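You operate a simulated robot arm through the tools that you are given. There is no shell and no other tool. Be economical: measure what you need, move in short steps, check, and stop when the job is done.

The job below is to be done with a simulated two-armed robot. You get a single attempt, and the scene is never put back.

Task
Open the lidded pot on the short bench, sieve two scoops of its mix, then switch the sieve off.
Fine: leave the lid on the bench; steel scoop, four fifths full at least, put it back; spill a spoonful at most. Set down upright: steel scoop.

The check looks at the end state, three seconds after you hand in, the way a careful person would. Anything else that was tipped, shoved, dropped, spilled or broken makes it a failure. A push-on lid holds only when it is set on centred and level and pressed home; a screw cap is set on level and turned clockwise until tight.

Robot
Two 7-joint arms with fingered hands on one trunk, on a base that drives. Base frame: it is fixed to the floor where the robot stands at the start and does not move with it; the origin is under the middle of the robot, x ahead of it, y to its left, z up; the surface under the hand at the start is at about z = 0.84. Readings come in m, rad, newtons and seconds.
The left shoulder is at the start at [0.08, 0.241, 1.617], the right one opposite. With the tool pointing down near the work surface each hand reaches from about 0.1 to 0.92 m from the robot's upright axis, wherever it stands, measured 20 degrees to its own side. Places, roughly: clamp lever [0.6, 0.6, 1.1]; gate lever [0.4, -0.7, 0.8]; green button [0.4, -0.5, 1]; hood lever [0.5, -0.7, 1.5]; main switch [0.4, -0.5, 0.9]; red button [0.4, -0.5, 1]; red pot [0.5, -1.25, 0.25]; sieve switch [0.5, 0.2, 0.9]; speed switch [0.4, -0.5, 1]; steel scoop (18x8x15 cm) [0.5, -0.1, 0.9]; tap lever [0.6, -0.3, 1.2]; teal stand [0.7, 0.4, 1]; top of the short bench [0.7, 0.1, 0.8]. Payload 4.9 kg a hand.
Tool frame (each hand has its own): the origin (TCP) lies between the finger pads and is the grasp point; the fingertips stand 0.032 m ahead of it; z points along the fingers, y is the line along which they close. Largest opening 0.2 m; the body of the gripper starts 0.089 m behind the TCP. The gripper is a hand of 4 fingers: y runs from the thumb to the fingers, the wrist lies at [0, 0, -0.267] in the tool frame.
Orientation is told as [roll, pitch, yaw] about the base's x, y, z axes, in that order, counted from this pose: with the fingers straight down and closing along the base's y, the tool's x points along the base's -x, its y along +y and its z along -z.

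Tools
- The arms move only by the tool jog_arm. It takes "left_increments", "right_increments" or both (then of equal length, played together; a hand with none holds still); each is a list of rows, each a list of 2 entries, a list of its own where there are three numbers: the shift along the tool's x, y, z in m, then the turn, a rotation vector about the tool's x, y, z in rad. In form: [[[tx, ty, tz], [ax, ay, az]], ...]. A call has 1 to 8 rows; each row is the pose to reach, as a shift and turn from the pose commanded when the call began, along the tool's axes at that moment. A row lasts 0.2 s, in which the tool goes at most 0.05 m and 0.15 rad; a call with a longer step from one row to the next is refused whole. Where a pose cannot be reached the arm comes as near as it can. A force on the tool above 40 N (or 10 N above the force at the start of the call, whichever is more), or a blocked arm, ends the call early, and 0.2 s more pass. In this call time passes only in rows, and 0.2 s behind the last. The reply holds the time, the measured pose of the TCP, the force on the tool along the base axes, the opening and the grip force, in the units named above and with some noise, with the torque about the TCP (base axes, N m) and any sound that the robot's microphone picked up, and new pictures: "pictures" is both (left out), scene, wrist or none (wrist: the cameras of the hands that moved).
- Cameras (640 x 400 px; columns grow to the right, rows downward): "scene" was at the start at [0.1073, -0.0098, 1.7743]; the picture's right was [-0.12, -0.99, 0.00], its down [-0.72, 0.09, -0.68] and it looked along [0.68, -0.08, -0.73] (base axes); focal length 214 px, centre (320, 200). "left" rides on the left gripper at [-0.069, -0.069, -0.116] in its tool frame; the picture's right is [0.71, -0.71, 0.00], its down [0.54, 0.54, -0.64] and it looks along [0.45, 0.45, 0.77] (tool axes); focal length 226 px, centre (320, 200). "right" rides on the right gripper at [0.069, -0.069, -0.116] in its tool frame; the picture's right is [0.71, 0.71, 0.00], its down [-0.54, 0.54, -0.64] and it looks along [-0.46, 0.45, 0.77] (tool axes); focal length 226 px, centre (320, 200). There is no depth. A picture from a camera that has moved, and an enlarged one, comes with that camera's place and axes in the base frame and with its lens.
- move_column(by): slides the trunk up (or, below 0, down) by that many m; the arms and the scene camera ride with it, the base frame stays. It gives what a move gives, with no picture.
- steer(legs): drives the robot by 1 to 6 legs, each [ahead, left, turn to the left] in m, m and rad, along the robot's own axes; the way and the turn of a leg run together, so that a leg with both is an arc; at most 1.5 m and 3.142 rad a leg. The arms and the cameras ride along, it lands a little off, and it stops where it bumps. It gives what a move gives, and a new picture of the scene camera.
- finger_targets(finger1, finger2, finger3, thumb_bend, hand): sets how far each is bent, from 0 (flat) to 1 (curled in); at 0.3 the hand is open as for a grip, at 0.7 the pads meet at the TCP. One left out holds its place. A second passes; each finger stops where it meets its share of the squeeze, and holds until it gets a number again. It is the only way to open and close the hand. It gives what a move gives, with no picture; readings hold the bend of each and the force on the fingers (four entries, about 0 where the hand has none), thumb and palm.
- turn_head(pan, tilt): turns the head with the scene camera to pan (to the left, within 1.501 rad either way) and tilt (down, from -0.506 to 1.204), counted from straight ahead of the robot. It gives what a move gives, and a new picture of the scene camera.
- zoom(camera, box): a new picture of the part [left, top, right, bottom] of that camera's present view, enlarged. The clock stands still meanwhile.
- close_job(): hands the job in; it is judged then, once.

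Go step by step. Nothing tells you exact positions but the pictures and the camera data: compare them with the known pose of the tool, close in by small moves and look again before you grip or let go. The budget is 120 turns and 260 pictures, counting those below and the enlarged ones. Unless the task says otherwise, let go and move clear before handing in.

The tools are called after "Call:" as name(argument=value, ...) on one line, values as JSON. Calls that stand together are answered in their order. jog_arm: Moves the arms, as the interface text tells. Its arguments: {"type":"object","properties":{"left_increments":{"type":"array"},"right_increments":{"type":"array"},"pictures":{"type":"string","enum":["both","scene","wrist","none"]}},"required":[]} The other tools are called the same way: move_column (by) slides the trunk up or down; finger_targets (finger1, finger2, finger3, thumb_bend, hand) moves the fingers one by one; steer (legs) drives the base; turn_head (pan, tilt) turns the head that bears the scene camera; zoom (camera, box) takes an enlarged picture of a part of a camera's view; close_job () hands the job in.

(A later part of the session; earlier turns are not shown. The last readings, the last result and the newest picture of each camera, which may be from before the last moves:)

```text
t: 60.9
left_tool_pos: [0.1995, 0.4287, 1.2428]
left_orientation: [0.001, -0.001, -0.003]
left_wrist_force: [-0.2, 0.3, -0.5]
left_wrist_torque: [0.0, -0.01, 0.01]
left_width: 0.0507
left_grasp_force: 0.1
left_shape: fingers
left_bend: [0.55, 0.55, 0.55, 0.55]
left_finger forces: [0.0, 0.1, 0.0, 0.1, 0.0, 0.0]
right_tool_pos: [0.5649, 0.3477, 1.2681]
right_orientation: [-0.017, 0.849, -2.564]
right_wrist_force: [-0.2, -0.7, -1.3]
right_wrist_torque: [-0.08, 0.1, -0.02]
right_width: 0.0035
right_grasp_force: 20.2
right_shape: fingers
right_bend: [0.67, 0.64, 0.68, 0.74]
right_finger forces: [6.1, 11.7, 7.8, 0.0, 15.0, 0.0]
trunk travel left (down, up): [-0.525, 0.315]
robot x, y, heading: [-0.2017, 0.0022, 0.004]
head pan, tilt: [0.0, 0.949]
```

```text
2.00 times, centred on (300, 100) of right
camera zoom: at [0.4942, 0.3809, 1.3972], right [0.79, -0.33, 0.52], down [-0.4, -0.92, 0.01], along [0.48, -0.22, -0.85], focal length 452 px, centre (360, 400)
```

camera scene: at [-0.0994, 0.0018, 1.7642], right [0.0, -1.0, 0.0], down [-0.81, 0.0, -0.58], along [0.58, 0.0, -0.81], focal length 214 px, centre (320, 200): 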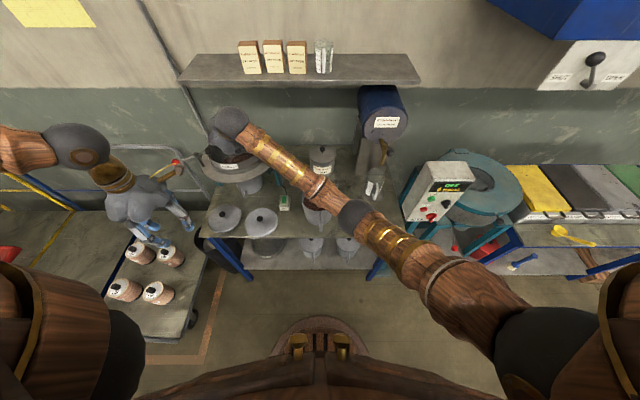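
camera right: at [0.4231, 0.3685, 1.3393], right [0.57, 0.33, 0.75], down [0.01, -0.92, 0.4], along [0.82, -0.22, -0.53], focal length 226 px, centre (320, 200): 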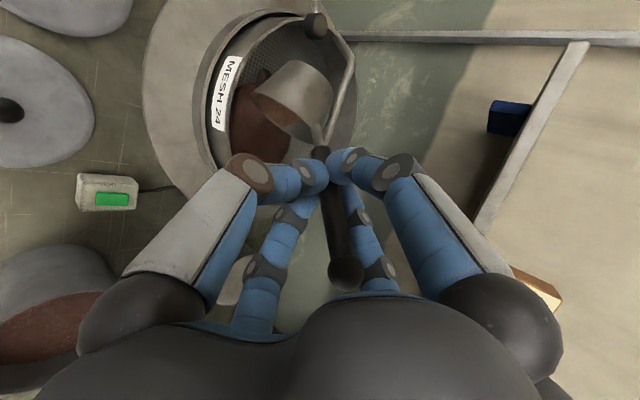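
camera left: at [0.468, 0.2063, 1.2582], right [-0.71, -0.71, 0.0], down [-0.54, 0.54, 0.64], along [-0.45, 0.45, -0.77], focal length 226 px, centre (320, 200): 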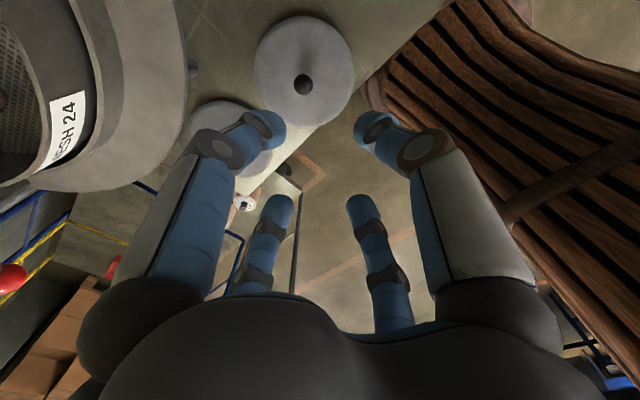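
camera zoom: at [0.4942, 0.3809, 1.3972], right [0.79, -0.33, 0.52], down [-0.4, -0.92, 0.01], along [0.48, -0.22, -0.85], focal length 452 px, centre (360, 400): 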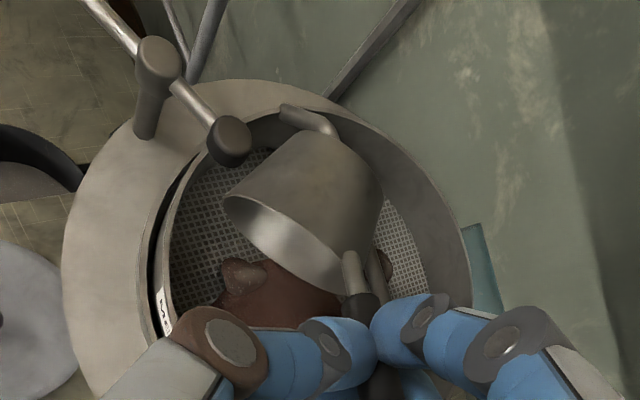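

The cup is empty again. I rise and unspin.

Call:
jog_arm(right_increments=[[[0.011, 0, -0.01], [0, 0, -0.15]], [[0.0215, 0, -0.021], [0, 0, -0.3]], [[0.0215, 0, -0.021], [0, 0, -0.45]], [[0.0215, 0, -0.021], [0, 0, -0.6]], [[0.0215, 0, -0.021], [0, 0, -0.75]], [[0.0215, 0, -0.021], [0, 0, -0.9]], [[0.0215, 0, -0.021], [0, 0, -1.05]], [[0.0215, 0, -0.021], [0, 0, -1.2]]], pictures="none")

Call:
jog_arm(right_increments=[[[0, 0, 0], [0, 0, -0.15]], [[0, 0, 0], [0, 0, -0.3]], [[0, 0, 0], [0, 0, -0.45]], [[0, 0, 0], [0, 0, -0.6]], [[0, 0, 0], [0, 0, -0.75]], [[0, 0, 0], [0, 0, -0.9]], [[0, 0, 0], [0, 0, -1.05]], [[0, 0, 0], [0, 0, -1.2]]], pictures="none")

Call:
jog_arm(right_increments=[[[0, 0, 0], [0, 0, -0.15]], [[0, 0, 0], [0, 0, -0.3]], [[0, 0, 0], [0, 0, -0.45]], [[0, 0, 0], [0, 0, -0.6]], [[0, 0, 0], [0, 0, -0.75]]], pictures="none")

```text
t: 62.7
left_tool_pos: [0.2006, 0.428, 1.2432]
left_orientation: [0.001, -0.001, -0.003]
left_wrist_force: [0.2, 0.1, 0.3]
left_wrist_torque: [0.02, 0.02, -0.01]
left_width: 0.0506
left_grasp_force: 0.0
left_shape: fingers
left_bend: [0.55, 0.55, 0.55, 0.55]
left_finger forces: [0.0, 0.0, 0.1, 0.0, 0.0, 0.1]
right_tool_pos: [0.565, 0.3471, 1.2967]
right_orientation: [0.81, 0.283, -1.229]
right_wrist_force: [-0.1, 0.3, -1.3]
right_wrist_torque: [-0.04, 0.06, -0.03]
right_width: 0.0036
right_grasp_force: 21.0
right_shape: fingers
right_bend: [0.67, 0.64, 0.68, 0.74]
right_finger forces: [6.6, 11.9, 7.5, 0.0, 15.8, 0.0]
trunk travel left (down, up): [-0.525, 0.315]
robot x, y, heading: [-0.2017, 0.0017, -0.002]
head pan, tilt: [0.0, 0.949]
```

```text
t: 64.5
left_tool_pos: [0.2017, 0.4279, 1.243]
left_orientation: [-0.001, -0.002, -0.001]
left_wrist_force: [0.6, 0.7, 0.1]
left_wrist_torque: [-0.03, -0.02, 0.03]
left_width: 0.0505
left_grasp_force: 0.0
left_shape: fingers
left_bend: [0.55, 0.55, 0.55, 0.55]
left_finger forces: [0.0, 0.0, 0.0, 0.0, 0.1, 0.0]
right_tool_pos: [0.5643, 0.347, 1.2965]
right_orientation: [0.66, -0.58, -0.353]
right_wrist_force: [-0.4, 0.5, -1.0]
right_wrist_torque: [-0.05, 0.07, -0.01]
right_width: 0.0037
right_grasp_force: 22.1
right_shape: fingers
right_bend: [0.67, 0.64, 0.68, 0.74]
right_finger forces: [8.7, 12.2, 7.1, 0.0, 15.4, 0.0]
trunk travel left (down, up): [-0.525, 0.315]
robot x, y, heading: [-0.1999, 0.0018, -0.001]
head pan, tilt: [0.0, 0.949]
```

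```text
t: 65.7
left_tool_pos: [0.2015, 0.4282, 1.2421]
left_orientation: [-0.001, -0.002, -0.002]
left_wrist_force: [0.2, 0.3, 1.0]
left_wrist_torque: [-0.03, 0.0, 0.0]
left_width: 0.0506
left_grasp_force: 0.0
left_shape: fingers
left_bend: [0.55, 0.55, 0.55, 0.55]
left_finger forces: [0.1, 0.0, 0.1, 0.0, 0.0, 0.0]
right_tool_pos: [0.5629, 0.347, 1.2971]
right_orientation: [0.0, -0.851, 0.6]
right_wrist_force: [0.2, -0.3, -1.5]
right_wrist_torque: [-0.06, 0.08, -0.01]
right_width: 0.0038
right_grasp_force: 20.7
right_shape: fingers
right_bend: [0.67, 0.64, 0.68, 0.74]
right_finger forces: [9.0, 11.8, 6.8, 0.0, 14.6, 0.0]
trunk travel left (down, up): [-0.525, 0.315]
robot x, y, heading: [-0.2051, -0.0027, 0.003]
head pan, tilt: [0.0, 0.949]
```

Now I bring the scoop back toward its original spot.

Call:
jog_arm(right_increments=[[[0.0259, -0.0249, -0.0201], [0, 0, 0]], [[0.0518, -0.0498, -0.0402], [0, 0, 0]], [[0.0777, -0.0747, -0.0603], [0, 0, 0]], [[0.1037, -0.0997, -0.0804], [0, 0, 0]], [[0.1296, -0.1246, -0.1005], [0, 0, 0]], [[0.1555, -0.1495, -0.1206], [0, 0, 0]], [[0.1814, -0.1744, -0.1407], [0, 0, 0]], [[0.2073, -0.1993, -0.1608], [0, 0, 0]]], pictures="none")

Call:
jog_arm(right_increments=[[[0.031, -0.0167, -0.0106], [0.075, 0, 0.066]], [[0.063, -0.0334, -0.0212], [0.15, 0, 0.132]], [[0.094, -0.05, -0.0318], [0.225, 0, 0.198]], [[0.126, -0.067, -0.0424], [0.3, 0, 0.263]], [[0.157, -0.0835, -0.053], [0.376, 0, 0.329]], [[0.1887, -0.1002, -0.0636], [0.451, 0, 0.395]]], pictures="both")

Call:
zoom(camera="right", box=[200, 30, 460, 230])

```text
t: 67.5
left_tool_pos: [0.2008, 0.4272, 1.2432]
left_orientation: [0.0, -0.001, -0.002]
left_wrist_force: [0.2, 0.4, 0.7]
left_wrist_torque: [0.03, -0.03, 0.0]
left_width: 0.0508
left_grasp_force: 0.0
left_shape: fingers
left_bend: [0.55, 0.55, 0.55, 0.55]
left_finger forces: [0.0, 0.0, 0.0, 0.1, 0.0, 0.0]
right_tool_pos: [0.4625, 0.0363, 1.2451]
right_orientation: [0.005, -0.85, 0.594]
right_wrist_force: [0.0, -0.4, -1.8]
right_wrist_torque: [0.0, 0.12, -0.01]
right_width: 0.0037
right_grasp_force: 20.9
right_shape: fingers
right_bend: [0.67, 0.64, 0.68, 0.74]
right_finger forces: [8.8, 11.9, 6.7, 0.0, 14.4, 0.0]
trunk travel left (down, up): [-0.525, 0.315]
robot x, y, heading: [-0.1991, -0.0005, -0.003]
head pan, tilt: [0.0, 0.949]
```

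```text
t: 68.9
left_tool_pos: [0.2009, 0.4274, 1.244]
left_orientation: [0.0, 0.0, -0.002]
left_wrist_force: [0.0, 0.5, -0.1]
left_wrist_torque: [0.01, -0.01, -0.03]
left_width: 0.0509
left_grasp_force: 0.0
left_shape: fingers
left_bend: [0.55, 0.55, 0.55, 0.55]
left_finger forces: [0.0, 0.0, 0.0, 0.0, 0.1, 0.0]
right_tool_pos: [0.3773, -0.1412, 1.1467]
right_orientation: [0.002, -0.848, -0.002]
right_wrist_force: [-0.9, 0.4, -0.8]
right_wrist_torque: [0.0, 0.07, 0.04]
right_width: 0.0035
right_grasp_force: 20.9
right_shape: fingers
right_bend: [0.67, 0.64, 0.68, 0.74]
right_finger forces: [8.4, 12.1, 6.6, 0.1, 14.2, 0.1]
trunk travel left (down, up): [-0.525, 0.315]
robot x, y, heading: [-0.1985, 0.0013, -0.004]
head pan, tilt: [0.0, 0.949]
camera scene: at [-0.1013, -0.0004, 1.7644], right [0.0, -1.0, 0.0], down [-0.81, 0.0, -0.58], along [0.58, 0.0, -0.81], focal length 214 px, centre (320, 200)
camera right: at [0.2459, -0.2108, 1.1727], right [-0.47, 0.71, -0.53], down [-0.12, 0.54, 0.83], along [0.88, 0.45, -0.16], focal length 226 px, centre (320, 200)
```

scene: 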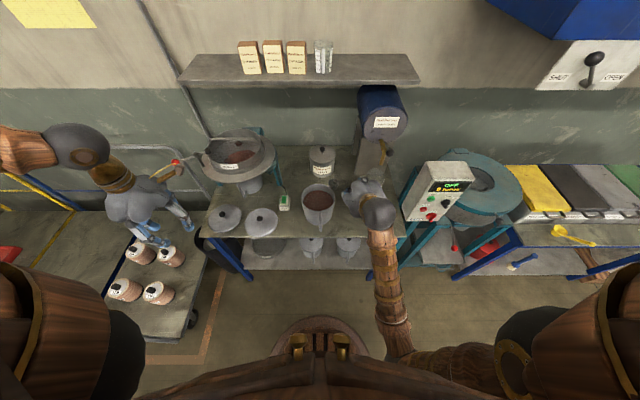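
right: 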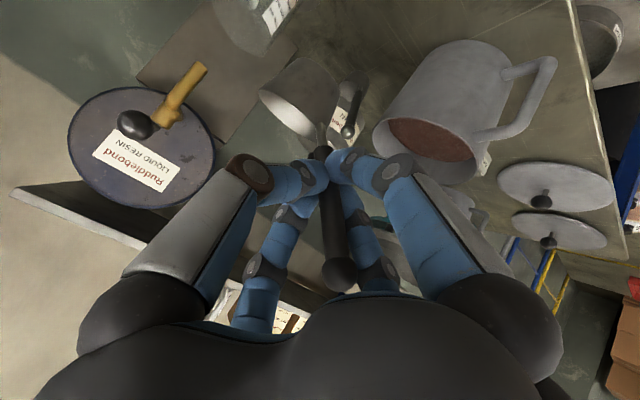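

```text
2.00 times, centred on (330, 130) of right
camera zoom: at [0.2459, -0.2108, 1.1727], right [-0.47, 0.71, -0.53], down [-0.12, 0.54, 0.83], along [0.88, 0.45, -0.16], focal length 452 px, centre (300, 340)
```

zoom: 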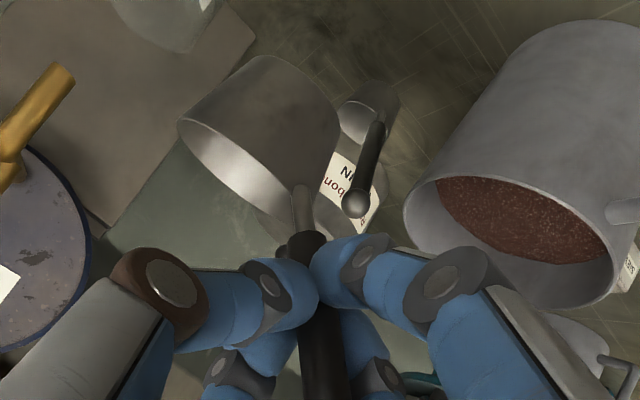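

The cup hangs about 0.15 rad nose-down in the grip, so I pitch back to level it and lower it over its old place.

Call:
jog_arm(right_increments=[[[0.027, 0.002, 0.024], [0, -0.05, 0]], [[0.055, 0.004, 0.048], [0, -0.1, 0]], [[0.082, 0.006, 0.072], [0, -0.15, 0]], [[0.11, 0.006, 0.097], [0, -0.15, 0]], [[0.135, 0.006, 0.119], [0, -0.15, 0]]], pictures="both")

Call:
zoom(camera="right", box=[200, 30, 460, 230])

Call:
zoom(camera="scene", box=[290, 160, 410, 260])

```text
t: 70.1
left_tool_pos: [0.2022, 0.4272, 1.2433]
left_orientation: [0.0, -0.001, -0.003]
left_wrist_force: [0.3, 0.0, 0.1]
left_wrist_torque: [-0.01, -0.01, 0.0]
left_width: 0.0506
left_grasp_force: 0.1
left_shape: fingers
left_bend: [0.55, 0.55, 0.55, 0.55]
left_finger forces: [0.0, 0.0, 0.0, 0.0, 0.0, 0.1]
right_tool_pos: [0.3777, -0.136, 0.9663]
right_orientation: [0.004, -0.998, -0.003]
right_wrist_force: [0.7, -0.3, -0.3]
right_wrist_torque: [0.0, 0.07, 0.02]
right_width: 0.0033
right_grasp_force: 21.2
right_shape: fingers
right_bend: [0.67, 0.64, 0.68, 0.74]
right_finger forces: [8.2, 12.3, 6.6, 0.0, 14.3, 0.0]
trunk travel left (down, up): [-0.525, 0.315]
robot x, y, heading: [-0.2003, 0.0005, -0.004]
head pan, tilt: [0.0, 0.949]
camera scene: at [-0.1003, -0.0006, 1.7643], right [0.0, -1.0, 0.0], down [-0.81, 0.0, -0.58], along [0.58, 0.0, -0.81], focal length 214 px, centre (320, 200)
camera right: at [0.2437, -0.205, 0.973], right [-0.38, 0.71, -0.59], down [-0.25, 0.54, 0.8], along [0.89, 0.45, -0.03], focal length 226 px, centre (320, 200)
```

scene: 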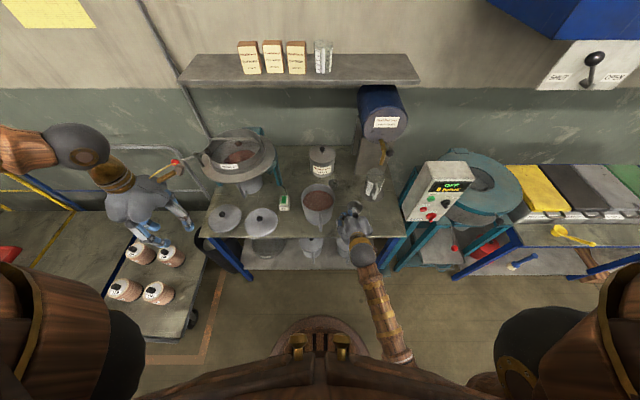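
right: 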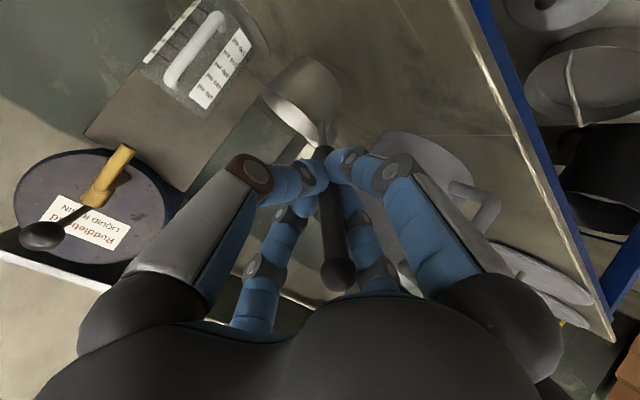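

```text
2.00 times, centred on (330, 130) of right
camera zoom: at [0.2437, -0.205, 0.973], right [-0.38, 0.71, -0.59], down [-0.25, 0.54, 0.8], along [0.89, 0.45, -0.03], focal length 452 px, centre (300, 340)
```

zoom: 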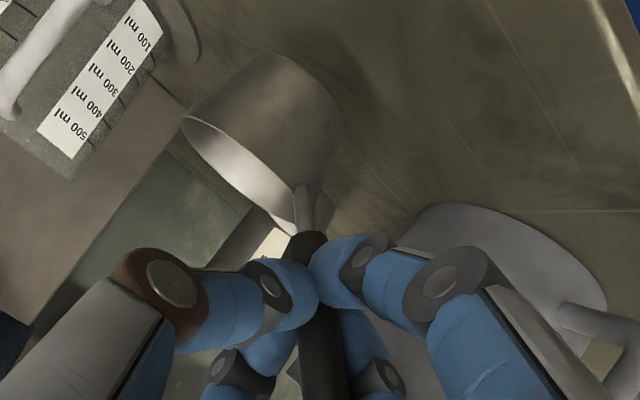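

```text
4.00 times, centred on (350, 210) of scene
camera zoom: at [-0.1003, -0.0006, 1.7643], right [0.0, -1.0, 0.0], down [-0.81, 0.0, -0.58], along [0.58, 0.0, -0.81], focal length 858 px, centre (200, 160)
```

zoom: 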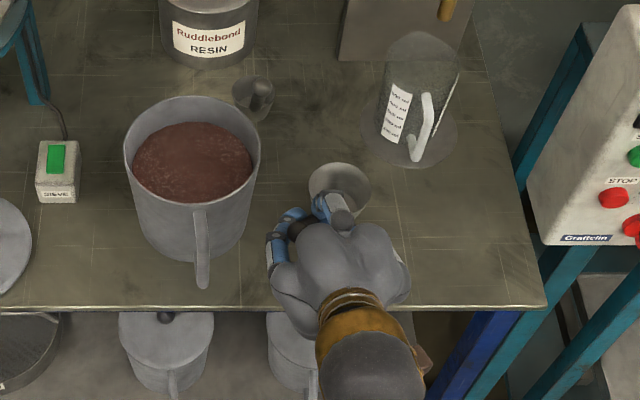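

Cup looks level and at its old spot. I lower slowly until it touches.

Call:
jog_arm(right_increments=[[[0.0084, 0, 0.0054], [0, 0, 0]], [[0.0126, 0, 0.0081], [0, 0, 0]], [[0.0151, 0, 0.0098], [0, 0, 0]], [[0.0176, 0, 0.0114], [0, 0, 0]], [[0.0202, 0, 0.013], [0, 0, 0]], [[0.0227, 0, 0.0146], [0, 0, 0]]], pictures="wrist")

```text
t: 71.5
left_tool_pos: [0.2014, 0.4288, 1.2435]
left_orientation: [0.0, -0.002, -0.002]
left_wrist_force: [0.3, 0.3, -0.3]
left_wrist_torque: [0.02, -0.03, 0.02]
left_width: 0.0506
left_grasp_force: 0.1
left_shape: fingers
left_bend: [0.55, 0.55, 0.55, 0.55]
left_finger forces: [0.0, 0.0, 0.1, 0.0, 0.1, 0.0]
right_tool_pos: [0.3767, -0.1342, 0.9401]
right_orientation: [0.003, -0.998, -0.003]
right_wrist_force: [-0.2, 0.3, -1.3]
right_wrist_torque: [0.06, 0.07, 0.01]
right_width: 0.003
right_grasp_force: 21.1
right_shape: fingers
right_bend: [0.67, 0.64, 0.68, 0.74]
right_finger forces: [8.6, 12.3, 6.7, 0.0, 14.2, 0.0]
trunk travel left (down, up): [-0.525, 0.315]
robot x, y, heading: [-0.2001, -0.0009, 0.001]
head pan, tilt: [0.0, 0.949]
camera right: at [0.2427, -0.2037, 0.9466], right [-0.38, 0.71, -0.59], down [-0.25, 0.54, 0.8], along [0.89, 0.45, -0.03], focal length 226 px, centre (320, 200)
```

right: 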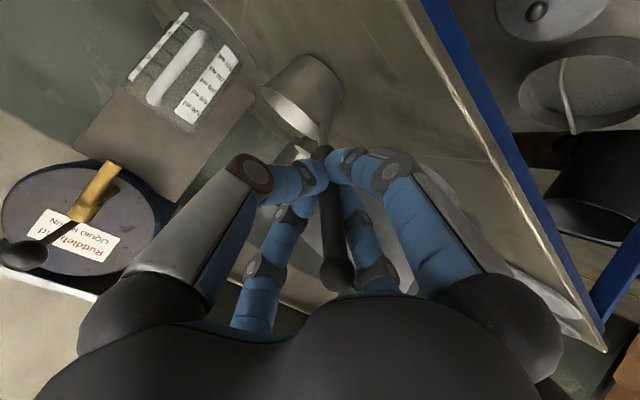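

Not touching yet; I keep lowering in 3 mm steps.

Call:
jog_arm(right_increments=[[[0.0025, 0, 0.0016], [0, 0, 0]], [[0.005, 0, 0.0033], [0, 0, 0]], [[0.0076, 0, 0.0049], [0, 0, 0]], [[0.0101, 0, 0.0065], [0, 0, 0]], [[0.0126, 0, 0.0081], [0, 0, 0]]], pictures="wrist")

Call:
zoom(camera="right", box=[200, 30, 460, 230])

```text
t: 72.7
left_tool_pos: [0.1995, 0.4276, 1.2441]
left_orientation: [-0.003, -0.004, -0.002]
left_wrist_force: [-0.7, 0.6, -0.3]
left_wrist_torque: [-0.01, 0.01, 0.0]
left_width: 0.0508
left_grasp_force: 0.1
left_shape: fingers
left_bend: [0.55, 0.55, 0.55, 0.55]
left_finger forces: [0.0, 0.0, 0.1, 0.0, 0.1, 0.0]
right_tool_pos: [0.3762, -0.1333, 0.9278]
right_orientation: [0.004, -1.002, -0.005]
right_wrist_force: [-2.9, 0.1, 12.8]
right_wrist_torque: [-0.23, -0.7, -0.05]
right_width: 0.0019
right_grasp_force: 26.2
right_shape: fingers
right_bend: [0.68, 0.64, 0.68, 0.75]
right_finger forces: [5.2, 16.8, 11.7, 0.0, 17.8, 0.0]
trunk travel left (down, up): [-0.525, 0.315]
robot x, y, heading: [-0.2028, 0.0042, 0.002]
head pan, tilt: [0.0, 0.949]
camera right: at [0.2424, -0.2032, 0.9327], right [-0.38, 0.71, -0.59], down [-0.25, 0.54, 0.8], along [0.89, 0.45, -0.03], focal length 226 px, centre (320, 200)
```

right: 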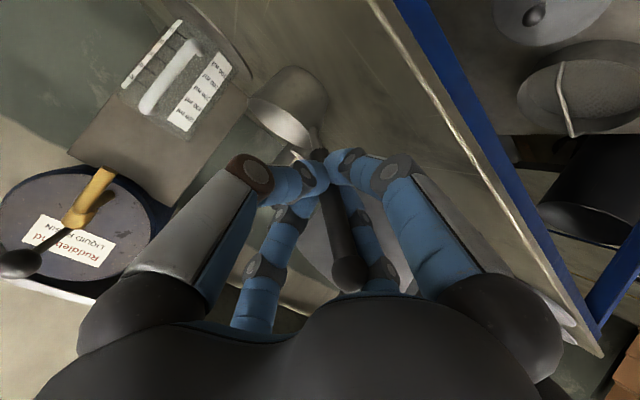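

```text
2.00 times, centred on (330, 130) of right
camera zoom: at [0.2424, -0.2032, 0.9327], right [-0.38, 0.71, -0.59], down [-0.25, 0.54, 0.8], along [0.89, 0.45, -0.03], focal length 452 px, centre (300, 340)
```

zoom: 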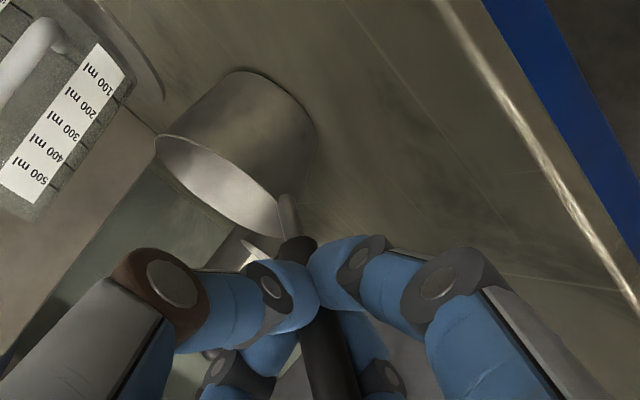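

The cup is seated on the bench (about 13 N). I relieve the press by 4 mm and then open.

Call:
jog_arm(right_increments=[[[-0.0034, 0, -0.0022], [0, 0, 0]]], pictures="none")

Call:
finger_targets(hand="right", finger1=0.5, finger2=0.5, finger3=0.5, thumb_bend=0.5)

Call:
zoom(camera="right", box=[200, 30, 460, 230])

Call:
zoom(camera="scene", box=[290, 160, 410, 260])

```text
t: 73.1
left_tool_pos: [0.2014, 0.4287, 1.2433]
left_orientation: [0.0, -0.002, -0.001]
left_wrist_force: [0.2, -0.3, -0.6]
left_wrist_torque: [-0.01, 0.01, 0.0]
left_width: 0.0508
left_grasp_force: 0.0
left_shape: fingers
left_bend: [0.55, 0.55, 0.55, 0.55]
left_finger forces: [0.1, 0.0, 0.0, 0.1, 0.0, 0.0]
right_tool_pos: [0.3777, -0.1352, 0.9288]
right_orientation: [0.002, -0.995, -0.004]
right_wrist_force: [-1.8, 0.8, 5.9]
right_wrist_torque: [-0.04, -0.37, -0.02]
right_width: 0.0019
right_grasp_force: 23.4
right_shape: fingers
right_bend: [0.68, 0.64, 0.68, 0.75]
right_finger forces: [5.9, 14.6, 9.3, 0.0, 16.1, 0.0]
trunk travel left (down, up): [-0.525, 0.315]
robot x, y, heading: [-0.2034, 0.0001, 0.0]
head pan, tilt: [0.0, 0.949]
```

```text
t: 74.1
left_tool_pos: [0.2017, 0.429, 1.2438]
left_orientation: [0.0, -0.002, -0.003]
left_wrist_force: [-1.7, 0.3, -0.1]
left_wrist_torque: [0.03, 0.02, -0.02]
left_width: 0.0508
left_grasp_force: 0.1
left_shape: fingers
left_bend: [0.55, 0.55, 0.55, 0.55]
left_finger forces: [0.0, 0.1, 0.0, 0.0, 0.1, 0.0]
right_tool_pos: [0.3753, -0.1352, 0.9293]
right_orientation: [0.002, -0.997, -0.003]
right_wrist_force: [0.5, 0.2, 0.3]
right_wrist_torque: [0.0, 0.01, -0.02]
right_width: 0.0688
right_grasp_force: 0.0
right_shape: fingers
right_bend: [0.5, 0.5, 0.5, 0.5]
right_finger forces: [0.0, 0.0, 0.1, 0.0, 0.0, 0.0]
trunk travel left (down, up): [-0.525, 0.315]
robot x, y, heading: [-0.2018, -0.0018, -0.001]
head pan, tilt: [0.0, 0.949]
```

```text
2.00 times, centred on (330, 130) of right
camera zoom: at [0.2434, -0.2041, 0.935], right [-0.38, 0.71, -0.59], down [-0.25, 0.54, 0.8], along [0.89, 0.45, -0.03], focal length 452 px, centre (300, 340)
```

zoom: 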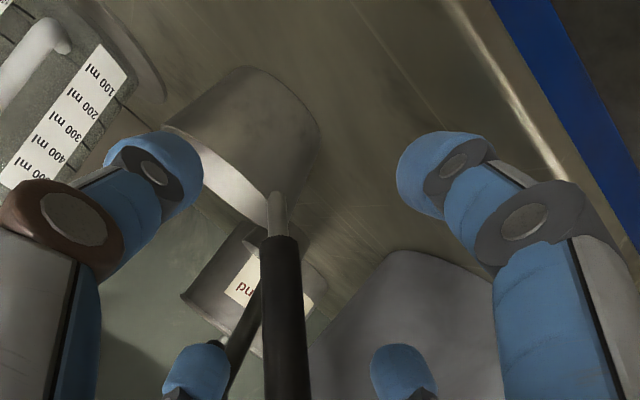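

```text
4.00 times, centred on (350, 210) of scene
camera zoom: at [-0.1002, -0.0001, 1.7643], right [0.0, -1.0, 0.0], down [-0.81, 0.0, -0.58], along [0.58, 0.0, -0.81], focal length 858 px, centre (200, 160)
```

zoom: 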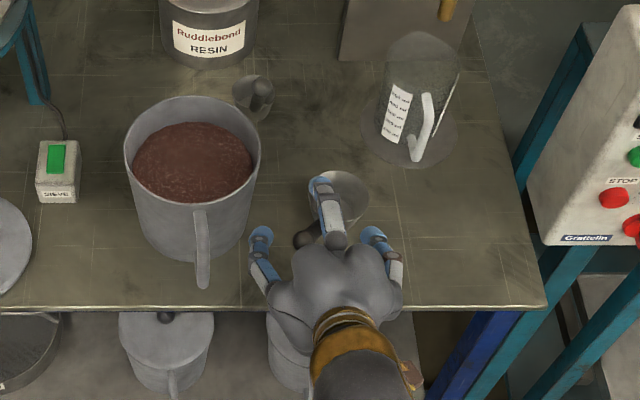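

The scoop stands upright on its own. I withdraw the hand along the handle direction.

Call:
jog_arm(right_increments=[[[-0.005, 0, -0.025], [0, 0, 0]], [[-0.01, 0, -0.05], [0, 0, 0]], [[-0.015, 0, -0.08], [0, 0, 0]], [[-0.022, 0, -0.11], [0, 0, 0]], [[-0.03, 0, -0.14], [0, 0, 0]]], pictures="both")

Call:
zoom(camera="scene", box=[270, 150, 410, 260])

```text
t: 75.3
left_tool_pos: [0.1995, 0.4271, 1.2451]
left_orientation: [0.001, -0.004, -0.002]
left_wrist_force: [0.2, 1.3, 0.1]
left_wrist_torque: [0.02, 0.01, 0.03]
left_width: 0.0508
left_grasp_force: 0.1
left_shape: fingers
left_bend: [0.55, 0.55, 0.55, 0.55]
left_finger forces: [0.0, 0.0, 0.0, 0.1, 0.1, 0.0]
right_tool_pos: [0.2723, -0.136, 1.0312]
right_orientation: [0.004, -1.0, -0.005]
right_wrist_force: [-0.3, 0.2, -0.7]
right_wrist_torque: [-0.01, 0.0, -0.01]
right_width: 0.0688
right_grasp_force: 0.0
right_shape: fingers
right_bend: [0.5, 0.5, 0.5, 0.5]
right_finger forces: [0.0, 0.0, 0.0, 0.1, 0.0, 0.0]
trunk travel left (down, up): [-0.525, 0.315]
robot x, y, heading: [-0.2007, -0.0013, -0.003]
head pan, tilt: [0.0, 0.949]
camera scene: at [-0.1017, -0.0003, 1.7643], right [0.0, -1.0, 0.0], down [-0.81, 0.0, -0.58], along [0.58, 0.0, -0.81], focal length 214 px, centre (320, 200)
camera right: at [0.1394, -0.205, 1.0371], right [-0.38, 0.71, -0.59], down [-0.25, 0.54, 0.8], along [0.89, 0.45, -0.03], focal length 226 px, centre (320, 200)
```

scene: 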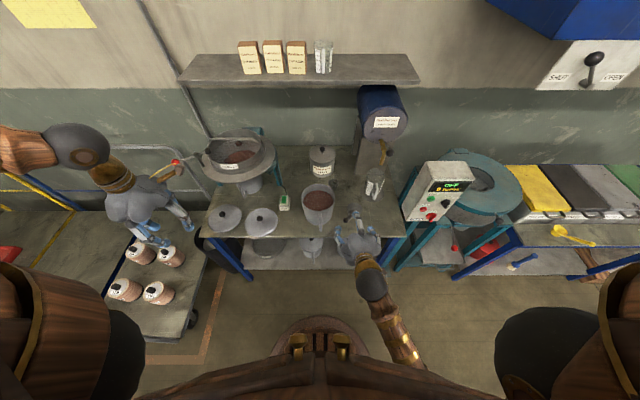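
right: 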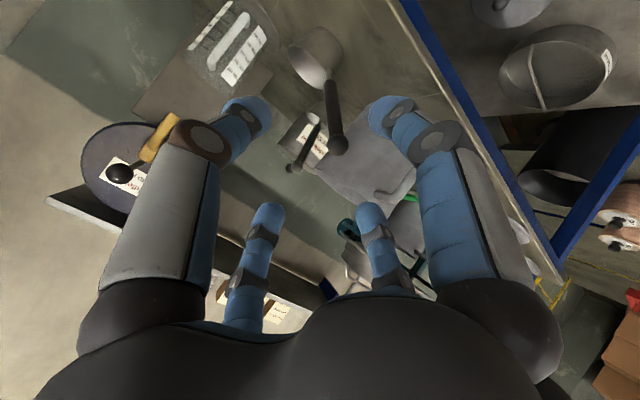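

```text
3.64 times, centred on (340, 205) of scene
camera zoom: at [-0.1017, -0.0003, 1.7643], right [0.0, -1.0, 0.0], down [-0.81, 0.0, -0.58], along [0.58, 0.0, -0.81], focal length 780 px, centre (247, 182)
```

zoom: 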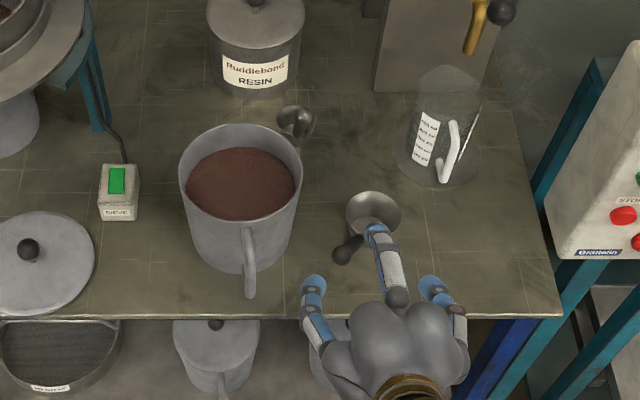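

Scoop is back, upright. I retract the right hand up and aside, and examine the sieve switch.

Call:
jog_arm(right_increments=[[[-0.035, -0.01, -0.022], [0, 0, 0]], [[-0.07, -0.04, -0.045], [0, 0, 0]], [[-0.1, -0.08, -0.065], [0, 0, 0]], [[-0.126, -0.12, -0.081], [0, 0, 0]], [[-0.126, -0.16, -0.081], [0, 0, 0]]], pictures="none")

Call:
zoom(camera="scene", box=[272, 184, 296, 216])

Call:
zoom(camera="scene", box=[185, 120, 285, 200])

Call:
zoom(camera="scene", box=[290, 170, 410, 250])

```text
refused: row 2 steps farther than a row can; nothing moved
```

```text
12.50 times, centred on (284, 200) of scene
camera zoom: at [-0.1017, -0.0003, 1.7643], right [0.0, -1.0, 0.0], down [-0.81, 0.0, -0.58], along [0.58, 0.0, -0.81], focal length 2681 px, centre (770, 200)
```

zoom: 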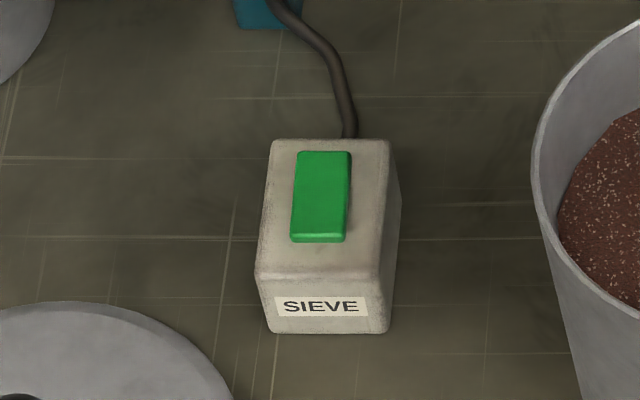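

```text
5.00 times, centred on (235, 160) of scene
camera zoom: at [-0.1017, -0.0003, 1.7643], right [0.0, -1.0, 0.0], down [-0.81, 0.0, -0.58], along [0.58, 0.0, -0.81], focal length 1072 px, centre (745, 400)
```

zoom: 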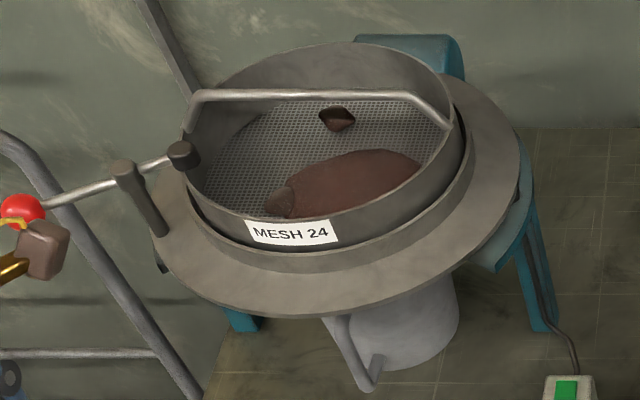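

```text
5.00 times, centred on (350, 210) of scene
camera zoom: at [-0.1017, -0.0003, 1.7643], right [0.0, -1.0, 0.0], down [-0.81, 0.0, -0.58], along [0.58, 0.0, -0.81], focal length 1072 px, centre (170, 150)
```

zoom: 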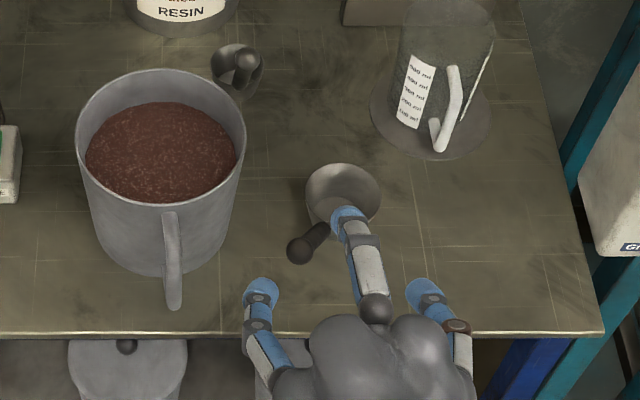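

The clamp pad sits on the sieve rim and the pile is inside; the rocker switch is about (0.51–0.55, 0.181, 0.885). I park the right hand and bring a closed left fist near the switch, leaning back from the sieve flange.

Call:
finger_targets(hand="left", finger1=0.7, finger2=0.7, finger3=0.7, thumb_bend=0.7)

Call:
jog_arm(right_increments=[[[-0.025, -0.003, -0.016], [0, 0, 0]], [[-0.05, -0.015, -0.032], [0, 0, 0]], [[-0.075, -0.035, -0.048], [0, 0, 0]], [[-0.1, -0.06, -0.064], [0, 0, 0]], [[-0.12, -0.09, -0.078], [0, 0, 0]], [[-0.126, -0.125, -0.081], [0, 0, 0]], [[-0.126, -0.16, -0.081], [0, 0, 0]], [[-0.126, -0.16, -0.081], [0, 0, 0]]], left_increments=[[[-0.031, -0.0285, 0.018], [0, -0.056, 0]], [[-0.0625, -0.057, 0.036], [0, -0.112, 0]], [[-0.094, -0.0855, 0.054], [0, -0.169, 0]], [[-0.125, -0.114, 0.0715], [0, -0.225, 0]], [[-0.156, -0.1425, 0.089], [0, -0.281, 0]], [[-0.1875, -0.171, 0.107], [0, -0.3375, 0]], [[-0.219, -0.1995, 0.125], [0, -0.394, 0]], [[-0.25, -0.228, 0.143], [0, -0.45, 0]]], pictures="both")

Call:
zoom(camera="left", box=[180, 0, 460, 175])

```text
t: 76.3
left_tool_pos: [0.2007, 0.4291, 1.2445]
left_orientation: [0.001, -0.002, -0.002]
left_wrist_force: [-0.2, -0.4, -0.9]
left_wrist_torque: [0.0, -0.02, 0.0]
left_width: 0.0022
left_grasp_force: 0.0
left_shape: fingers
left_bend: [0.69, 0.69, 0.69, 0.69]
left_finger forces: [0.1, 0.0, 0.0, 0.0, 0.0, 0.0]
right_tool_pos: [0.2736, -0.1358, 1.0311]
right_orientation: [0.003, -0.999, -0.004]
right_wrist_force: [-0.1, -0.1, 0.2]
right_wrist_torque: [-0.03, 0.01, -0.01]
right_width: 0.0691
right_grasp_force: 0.0
right_shape: fingers
right_bend: [0.5, 0.5, 0.5, 0.5]
right_finger forces: [0.0, 0.1, 0.0, 0.0, 0.1, 0.1]
trunk travel left (down, up): [-0.525, 0.315]
robot x, y, heading: [-0.1987, 0.0011, -0.0]
head pan, tilt: [0.0, 0.949]
```

```text
t: 78.1
left_tool_pos: [0.4535, 0.1982, 1.097]
left_orientation: [0.001, -0.453, -0.001]
left_wrist_force: [1.0, -0.2, -0.3]
left_wrist_torque: [0.03, 0.01, -0.02]
left_width: 0.0021
left_grasp_force: 0.2
left_shape: fingers
left_bend: [0.69, 0.69, 0.69, 0.69]
left_finger forces: [0.1, 0.0, 0.1, 0.0, 0.0, 0.0]
right_tool_pos: [0.3236, -0.3066, 1.1274]
right_orientation: [0.007, -0.996, -0.006]
right_wrist_force: [0.1, -0.7, -0.7]
right_wrist_torque: [-0.01, 0.0, 0.03]
right_width: 0.0688
right_grasp_force: 0.1
right_shape: fingers
right_bend: [0.5, 0.5, 0.5, 0.5]
right_finger forces: [0.1, 0.1, 0.0, 0.0, 0.1, 0.0]
right hand out of reach, approached as far as the arm can: row 3, 4, 5, 6, 7, 8
trunk travel left (down, up): [-0.525, 0.315]
robot x, y, heading: [-0.2013, -0.0011, -0.001]
head pan, tilt: [0.0, 0.949]
camera scene: at [-0.0975, -0.0009, 1.7642], right [0.0, -1.0, 0.0], down [-0.81, 0.0, -0.58], along [0.58, 0.0, -0.81], focal length 214 px, centre (320, 200)
camera right: at [0.1905, -0.3759, 1.1327], right [-0.38, 0.71, -0.59], down [-0.24, 0.54, 0.81], along [0.89, 0.45, -0.03], focal length 226 px, centre (320, 200)
camera left: at [0.4638, 0.1279, 1.2316], right [-0.64, -0.71, -0.31], down [-0.77, 0.54, 0.34], along [-0.07, 0.46, -0.89], focal length 226 px, centre (320, 200)
```

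scene: 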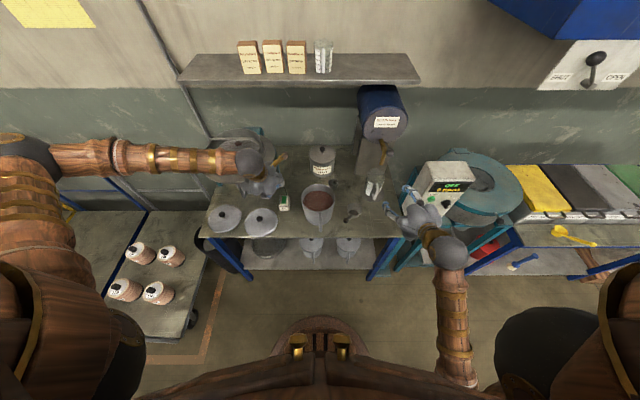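
right: 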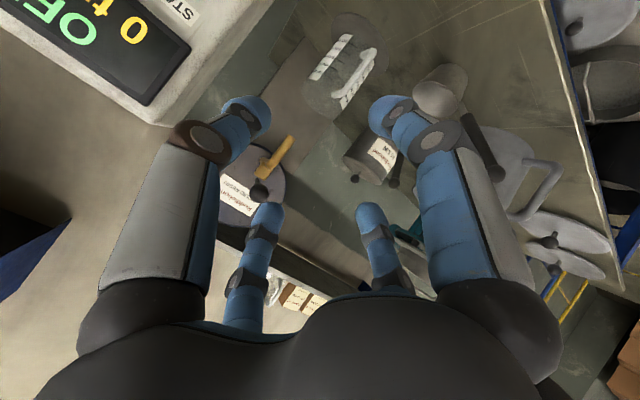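
left: 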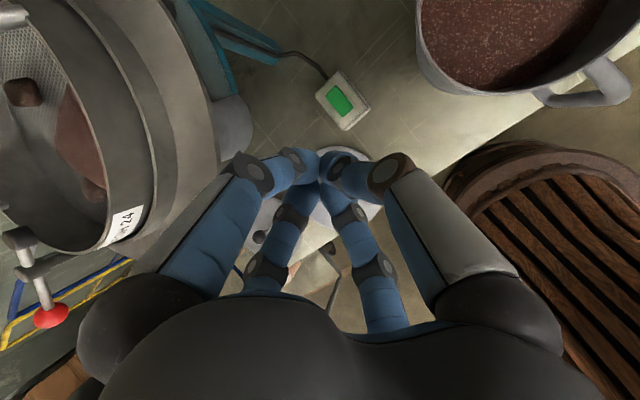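

```text
2.29 times, centred on (320, 88) of left
camera zoom: at [0.4638, 0.1279, 1.2316], right [-0.64, -0.71, -0.31], down [-0.77, 0.54, 0.34], along [-0.07, 0.46, -0.89], focal length 517 px, centre (320, 457)
```

zoom: 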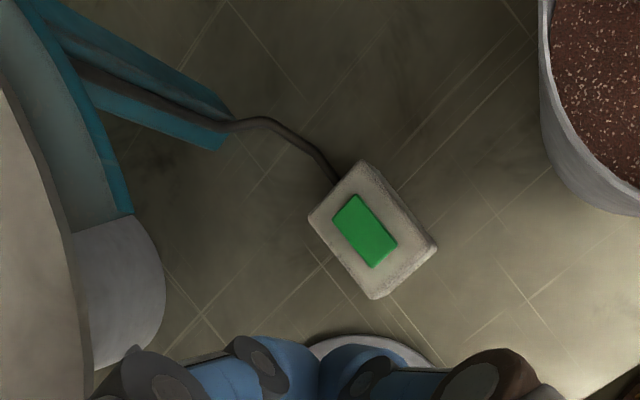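

Both views put the rocker centre at (0.530, 0.180). I go to 4 cm above its front half.

Call:
jog_arm(left_increments=[[[0.004, -0.005, 0.04], [0, 0, 0]], [[0.008, -0.01, 0.08], [0, 0, 0]], [[0.012, -0.015, 0.115], [0, 0, 0]], [[0.0146, -0.018, 0.1453], [0, 0, 0]]], pictures="wrist")

Call:
zoom(camera="left", box=[220, 60, 420, 200])

Call:
zoom(camera="scene", box=[240, 160, 320, 230])

```text
t: 79.1
left_tool_pos: [0.5024, 0.1798, 0.9595]
left_orientation: [0.0, -0.451, -0.001]
left_wrist_force: [1.1, -0.3, -0.4]
left_wrist_torque: [0.04, 0.04, -0.02]
left_width: 0.0021
left_grasp_force: 0.0
left_shape: fingers
left_bend: [0.69, 0.69, 0.69, 0.69]
left_finger forces: [0.1, 0.0, 0.1, 0.0, 0.1, 0.0]
right_tool_pos: [0.3228, -0.3071, 1.1265]
right_orientation: [0.002, -0.997, -0.007]
right_wrist_force: [0.0, -0.4, -0.9]
right_wrist_torque: [0.02, 0.01, -0.01]
right_width: 0.0688
right_grasp_force: 0.0
right_shape: fingers
right_bend: [0.5, 0.5, 0.5, 0.5]
right_finger forces: [0.1, 0.0, 0.1, 0.0, 0.1, 0.0]
trunk travel left (down, up): [-0.525, 0.315]
robot x, y, heading: [-0.2035, -0.0009, -0.003]
head pan, tilt: [0.0, 0.949]
camera left: at [0.5137, 0.1097, 1.0946], right [-0.64, -0.71, -0.31], down [-0.77, 0.54, 0.34], along [-0.07, 0.45, -0.89], focal length 226 px, centre (320, 200)
```

left: 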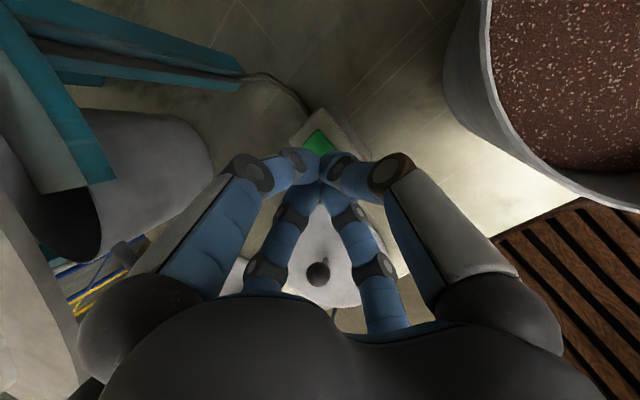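

```text
2.86 times, centred on (320, 130) of left
camera zoom: at [0.5137, 0.1097, 1.0946], right [-0.64, -0.71, -0.31], down [-0.77, 0.54, 0.34], along [-0.07, 0.45, -0.89], focal length 646 px, centre (320, 400)
```

zoom: 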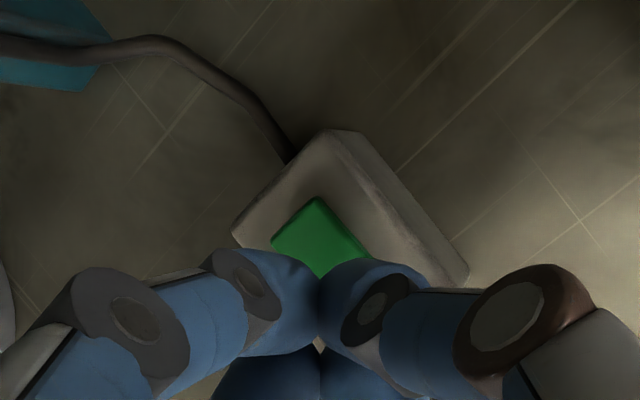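

```text
5.71 times, centred on (280, 195) of scene
camera zoom: at [-0.0993, -0.0002, 1.7643], right [0.0, -1.0, 0.0], down [-0.81, 0.0, -0.58], along [0.58, 0.0, -0.81], focal length 1226 px, centre (549, 229)
```

zoom: 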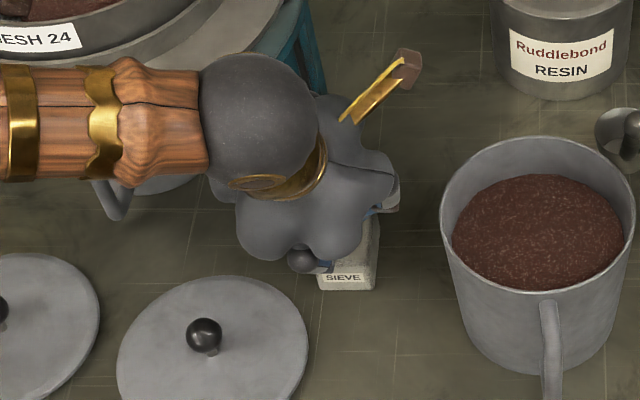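

Fingertips are over the rocker's front half. I press down slowly.

Call:
jog_arm(left_increments=[[[0.0088, 0, 0.018], [0, 0, 0]], [[0.0131, 0, 0.027], [0, 0, 0]], [[0.0158, 0, 0.0324], [0, 0, 0]], [[0.0184, 0, 0.0378], [0, 0, 0]], [[0.021, 0, 0.0432], [0, 0, 0]], [[0.0236, 0, 0.0485], [0, 0, 0]]], pictures="wrist")

```text
t: 80.4
left_tool_pos: [0.5016, 0.1801, 0.9196]
left_orientation: [0.0, -0.464, -0.001]
left_wrist_force: [-16.3, 4.3, 32.5]
left_wrist_torque: [0.18, 0.14, 0.05]
left_width: 0.0016
left_grasp_force: 21.7
left_shape: fingers
left_bend: [0.69, 0.69, 0.69, 0.7]
left_finger forces: [0.2, 25.5, 0.0, 0.1, 17.9, 0.1]
right_tool_pos: [0.3188, -0.3054, 1.1304]
right_orientation: [0.003, -1.002, -0.003]
right_wrist_force: [0.0, 0.8, 0.6]
right_wrist_torque: [-0.02, 0.03, 0.01]
right_width: 0.069
right_grasp_force: 0.0
right_shape: fingers
right_bend: [0.5, 0.5, 0.5, 0.5]
right_finger forces: [0.0, 0.0, 0.1, 0.0, 0.1, 0.0]
trunk travel left (down, up): [-0.525, 0.315]
robot x, y, heading: [-0.2006, 0.0008, 0.001]
head pan, tilt: [0.0, 0.949]
stopped in row 6 (left hand): the force on the tool passed its limit at 47 N (the readings are from after the stop); the commanded pose is now the measured one
camera left: at [0.5112, 0.1106, 1.0555], right [-0.63, -0.71, -0.31], down [-0.77, 0.54, 0.33], along [-0.06, 0.45, -0.89], focal length 226 px, centre (320, 200)
```

left: 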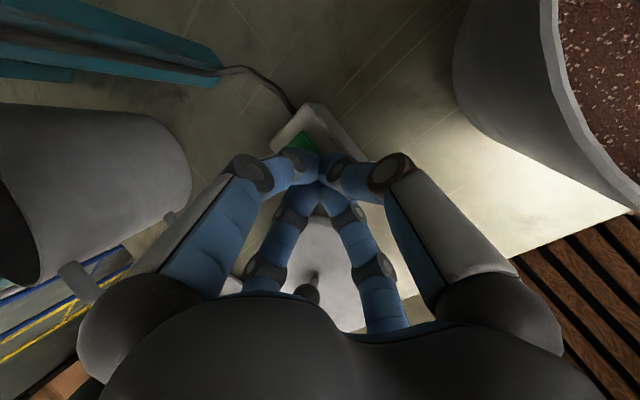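

No click was heard pressing the front half. I back off and compare the rocker's look, then try the rear half.

Call:
jog_arm(left_increments=[[[-0.009, 0, -0.018], [0, 0, 0]], [[-0.022, 0, -0.045], [0, 0, 0]], [[0.01, 0, -0.075], [0, 0, 0]], [[0.04, 0, -0.1], [0, 0, 0]], [[0.07, 0, -0.125], [0, 0, 0]]], pictures="scene")

Call:
zoom(camera="scene", box=[272, 184, 296, 216])

Call:
zoom(camera="left", box=[260, 30, 400, 150])

```text
t: 81.6
left_tool_pos: [0.3837, 0.1828, 0.9978]
left_orientation: [-0.002, -0.461, 0.001]
left_wrist_force: [0.2, 0.8, 0.1]
left_wrist_torque: [0.0, -0.02, 0.01]
left_width: 0.002
left_grasp_force: 0.1
left_shape: fingers
left_bend: [0.69, 0.69, 0.69, 0.7]
left_finger forces: [0.0, 0.0, 0.0, 0.0, 0.1, 0.0]
right_tool_pos: [0.3208, -0.3062, 1.1284]
right_orientation: [0.005, -0.996, -0.003]
right_wrist_force: [0.0, -0.9, -0.2]
right_wrist_torque: [0.0, 0.0, 0.0]
right_width: 0.0688
right_grasp_force: 0.0
right_shape: fingers
right_bend: [0.5, 0.5, 0.5, 0.5]
right_finger forces: [0.0, 0.0, 0.1, 0.0, 0.1, 0.0]
trunk travel left (down, up): [-0.525, 0.315]
robot x, y, heading: [-0.1966, -0.0026, -0.003]
head pan, tilt: [0.0, 0.949]
camera scene: at [-0.1024, 0.0001, 1.7644], right [0.0, -1.0, 0.0], down [-0.81, 0.0, -0.58], along [0.58, 0.0, -0.81], focal length 214 px, centre (320, 200)
```

scene: 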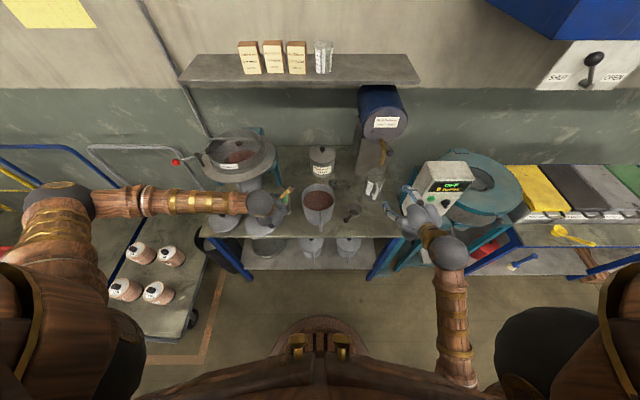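

```text
12.50 times, centred on (284, 200) of scene
camera zoom: at [-0.1024, 0.0001, 1.7644], right [0.0, -1.0, 0.0], down [-0.81, 0.0, -0.58], along [0.58, 0.0, -0.81], focal length 2681 px, centre (770, 200)
```

zoom: 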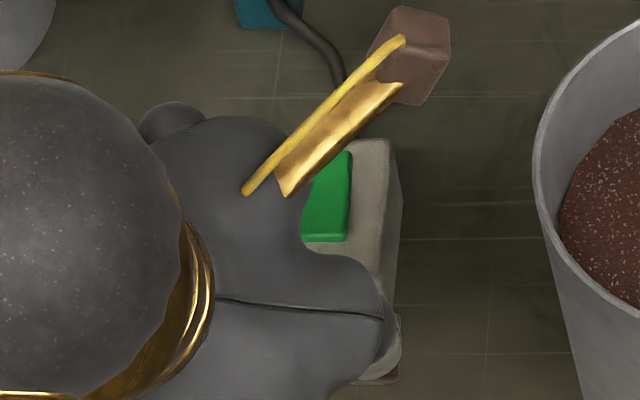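

```text
3.33 times, centred on (330, 90) of left
camera zoom: at [0.3948, 0.1126, 1.1328], right [-0.63, -0.71, -0.31], down [-0.77, 0.54, 0.33], along [-0.07, 0.45, -0.89], focal length 754 px, centre (287, 567)
```

zoom: 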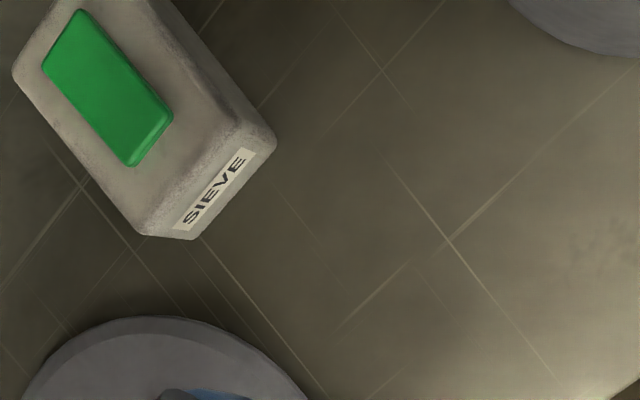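

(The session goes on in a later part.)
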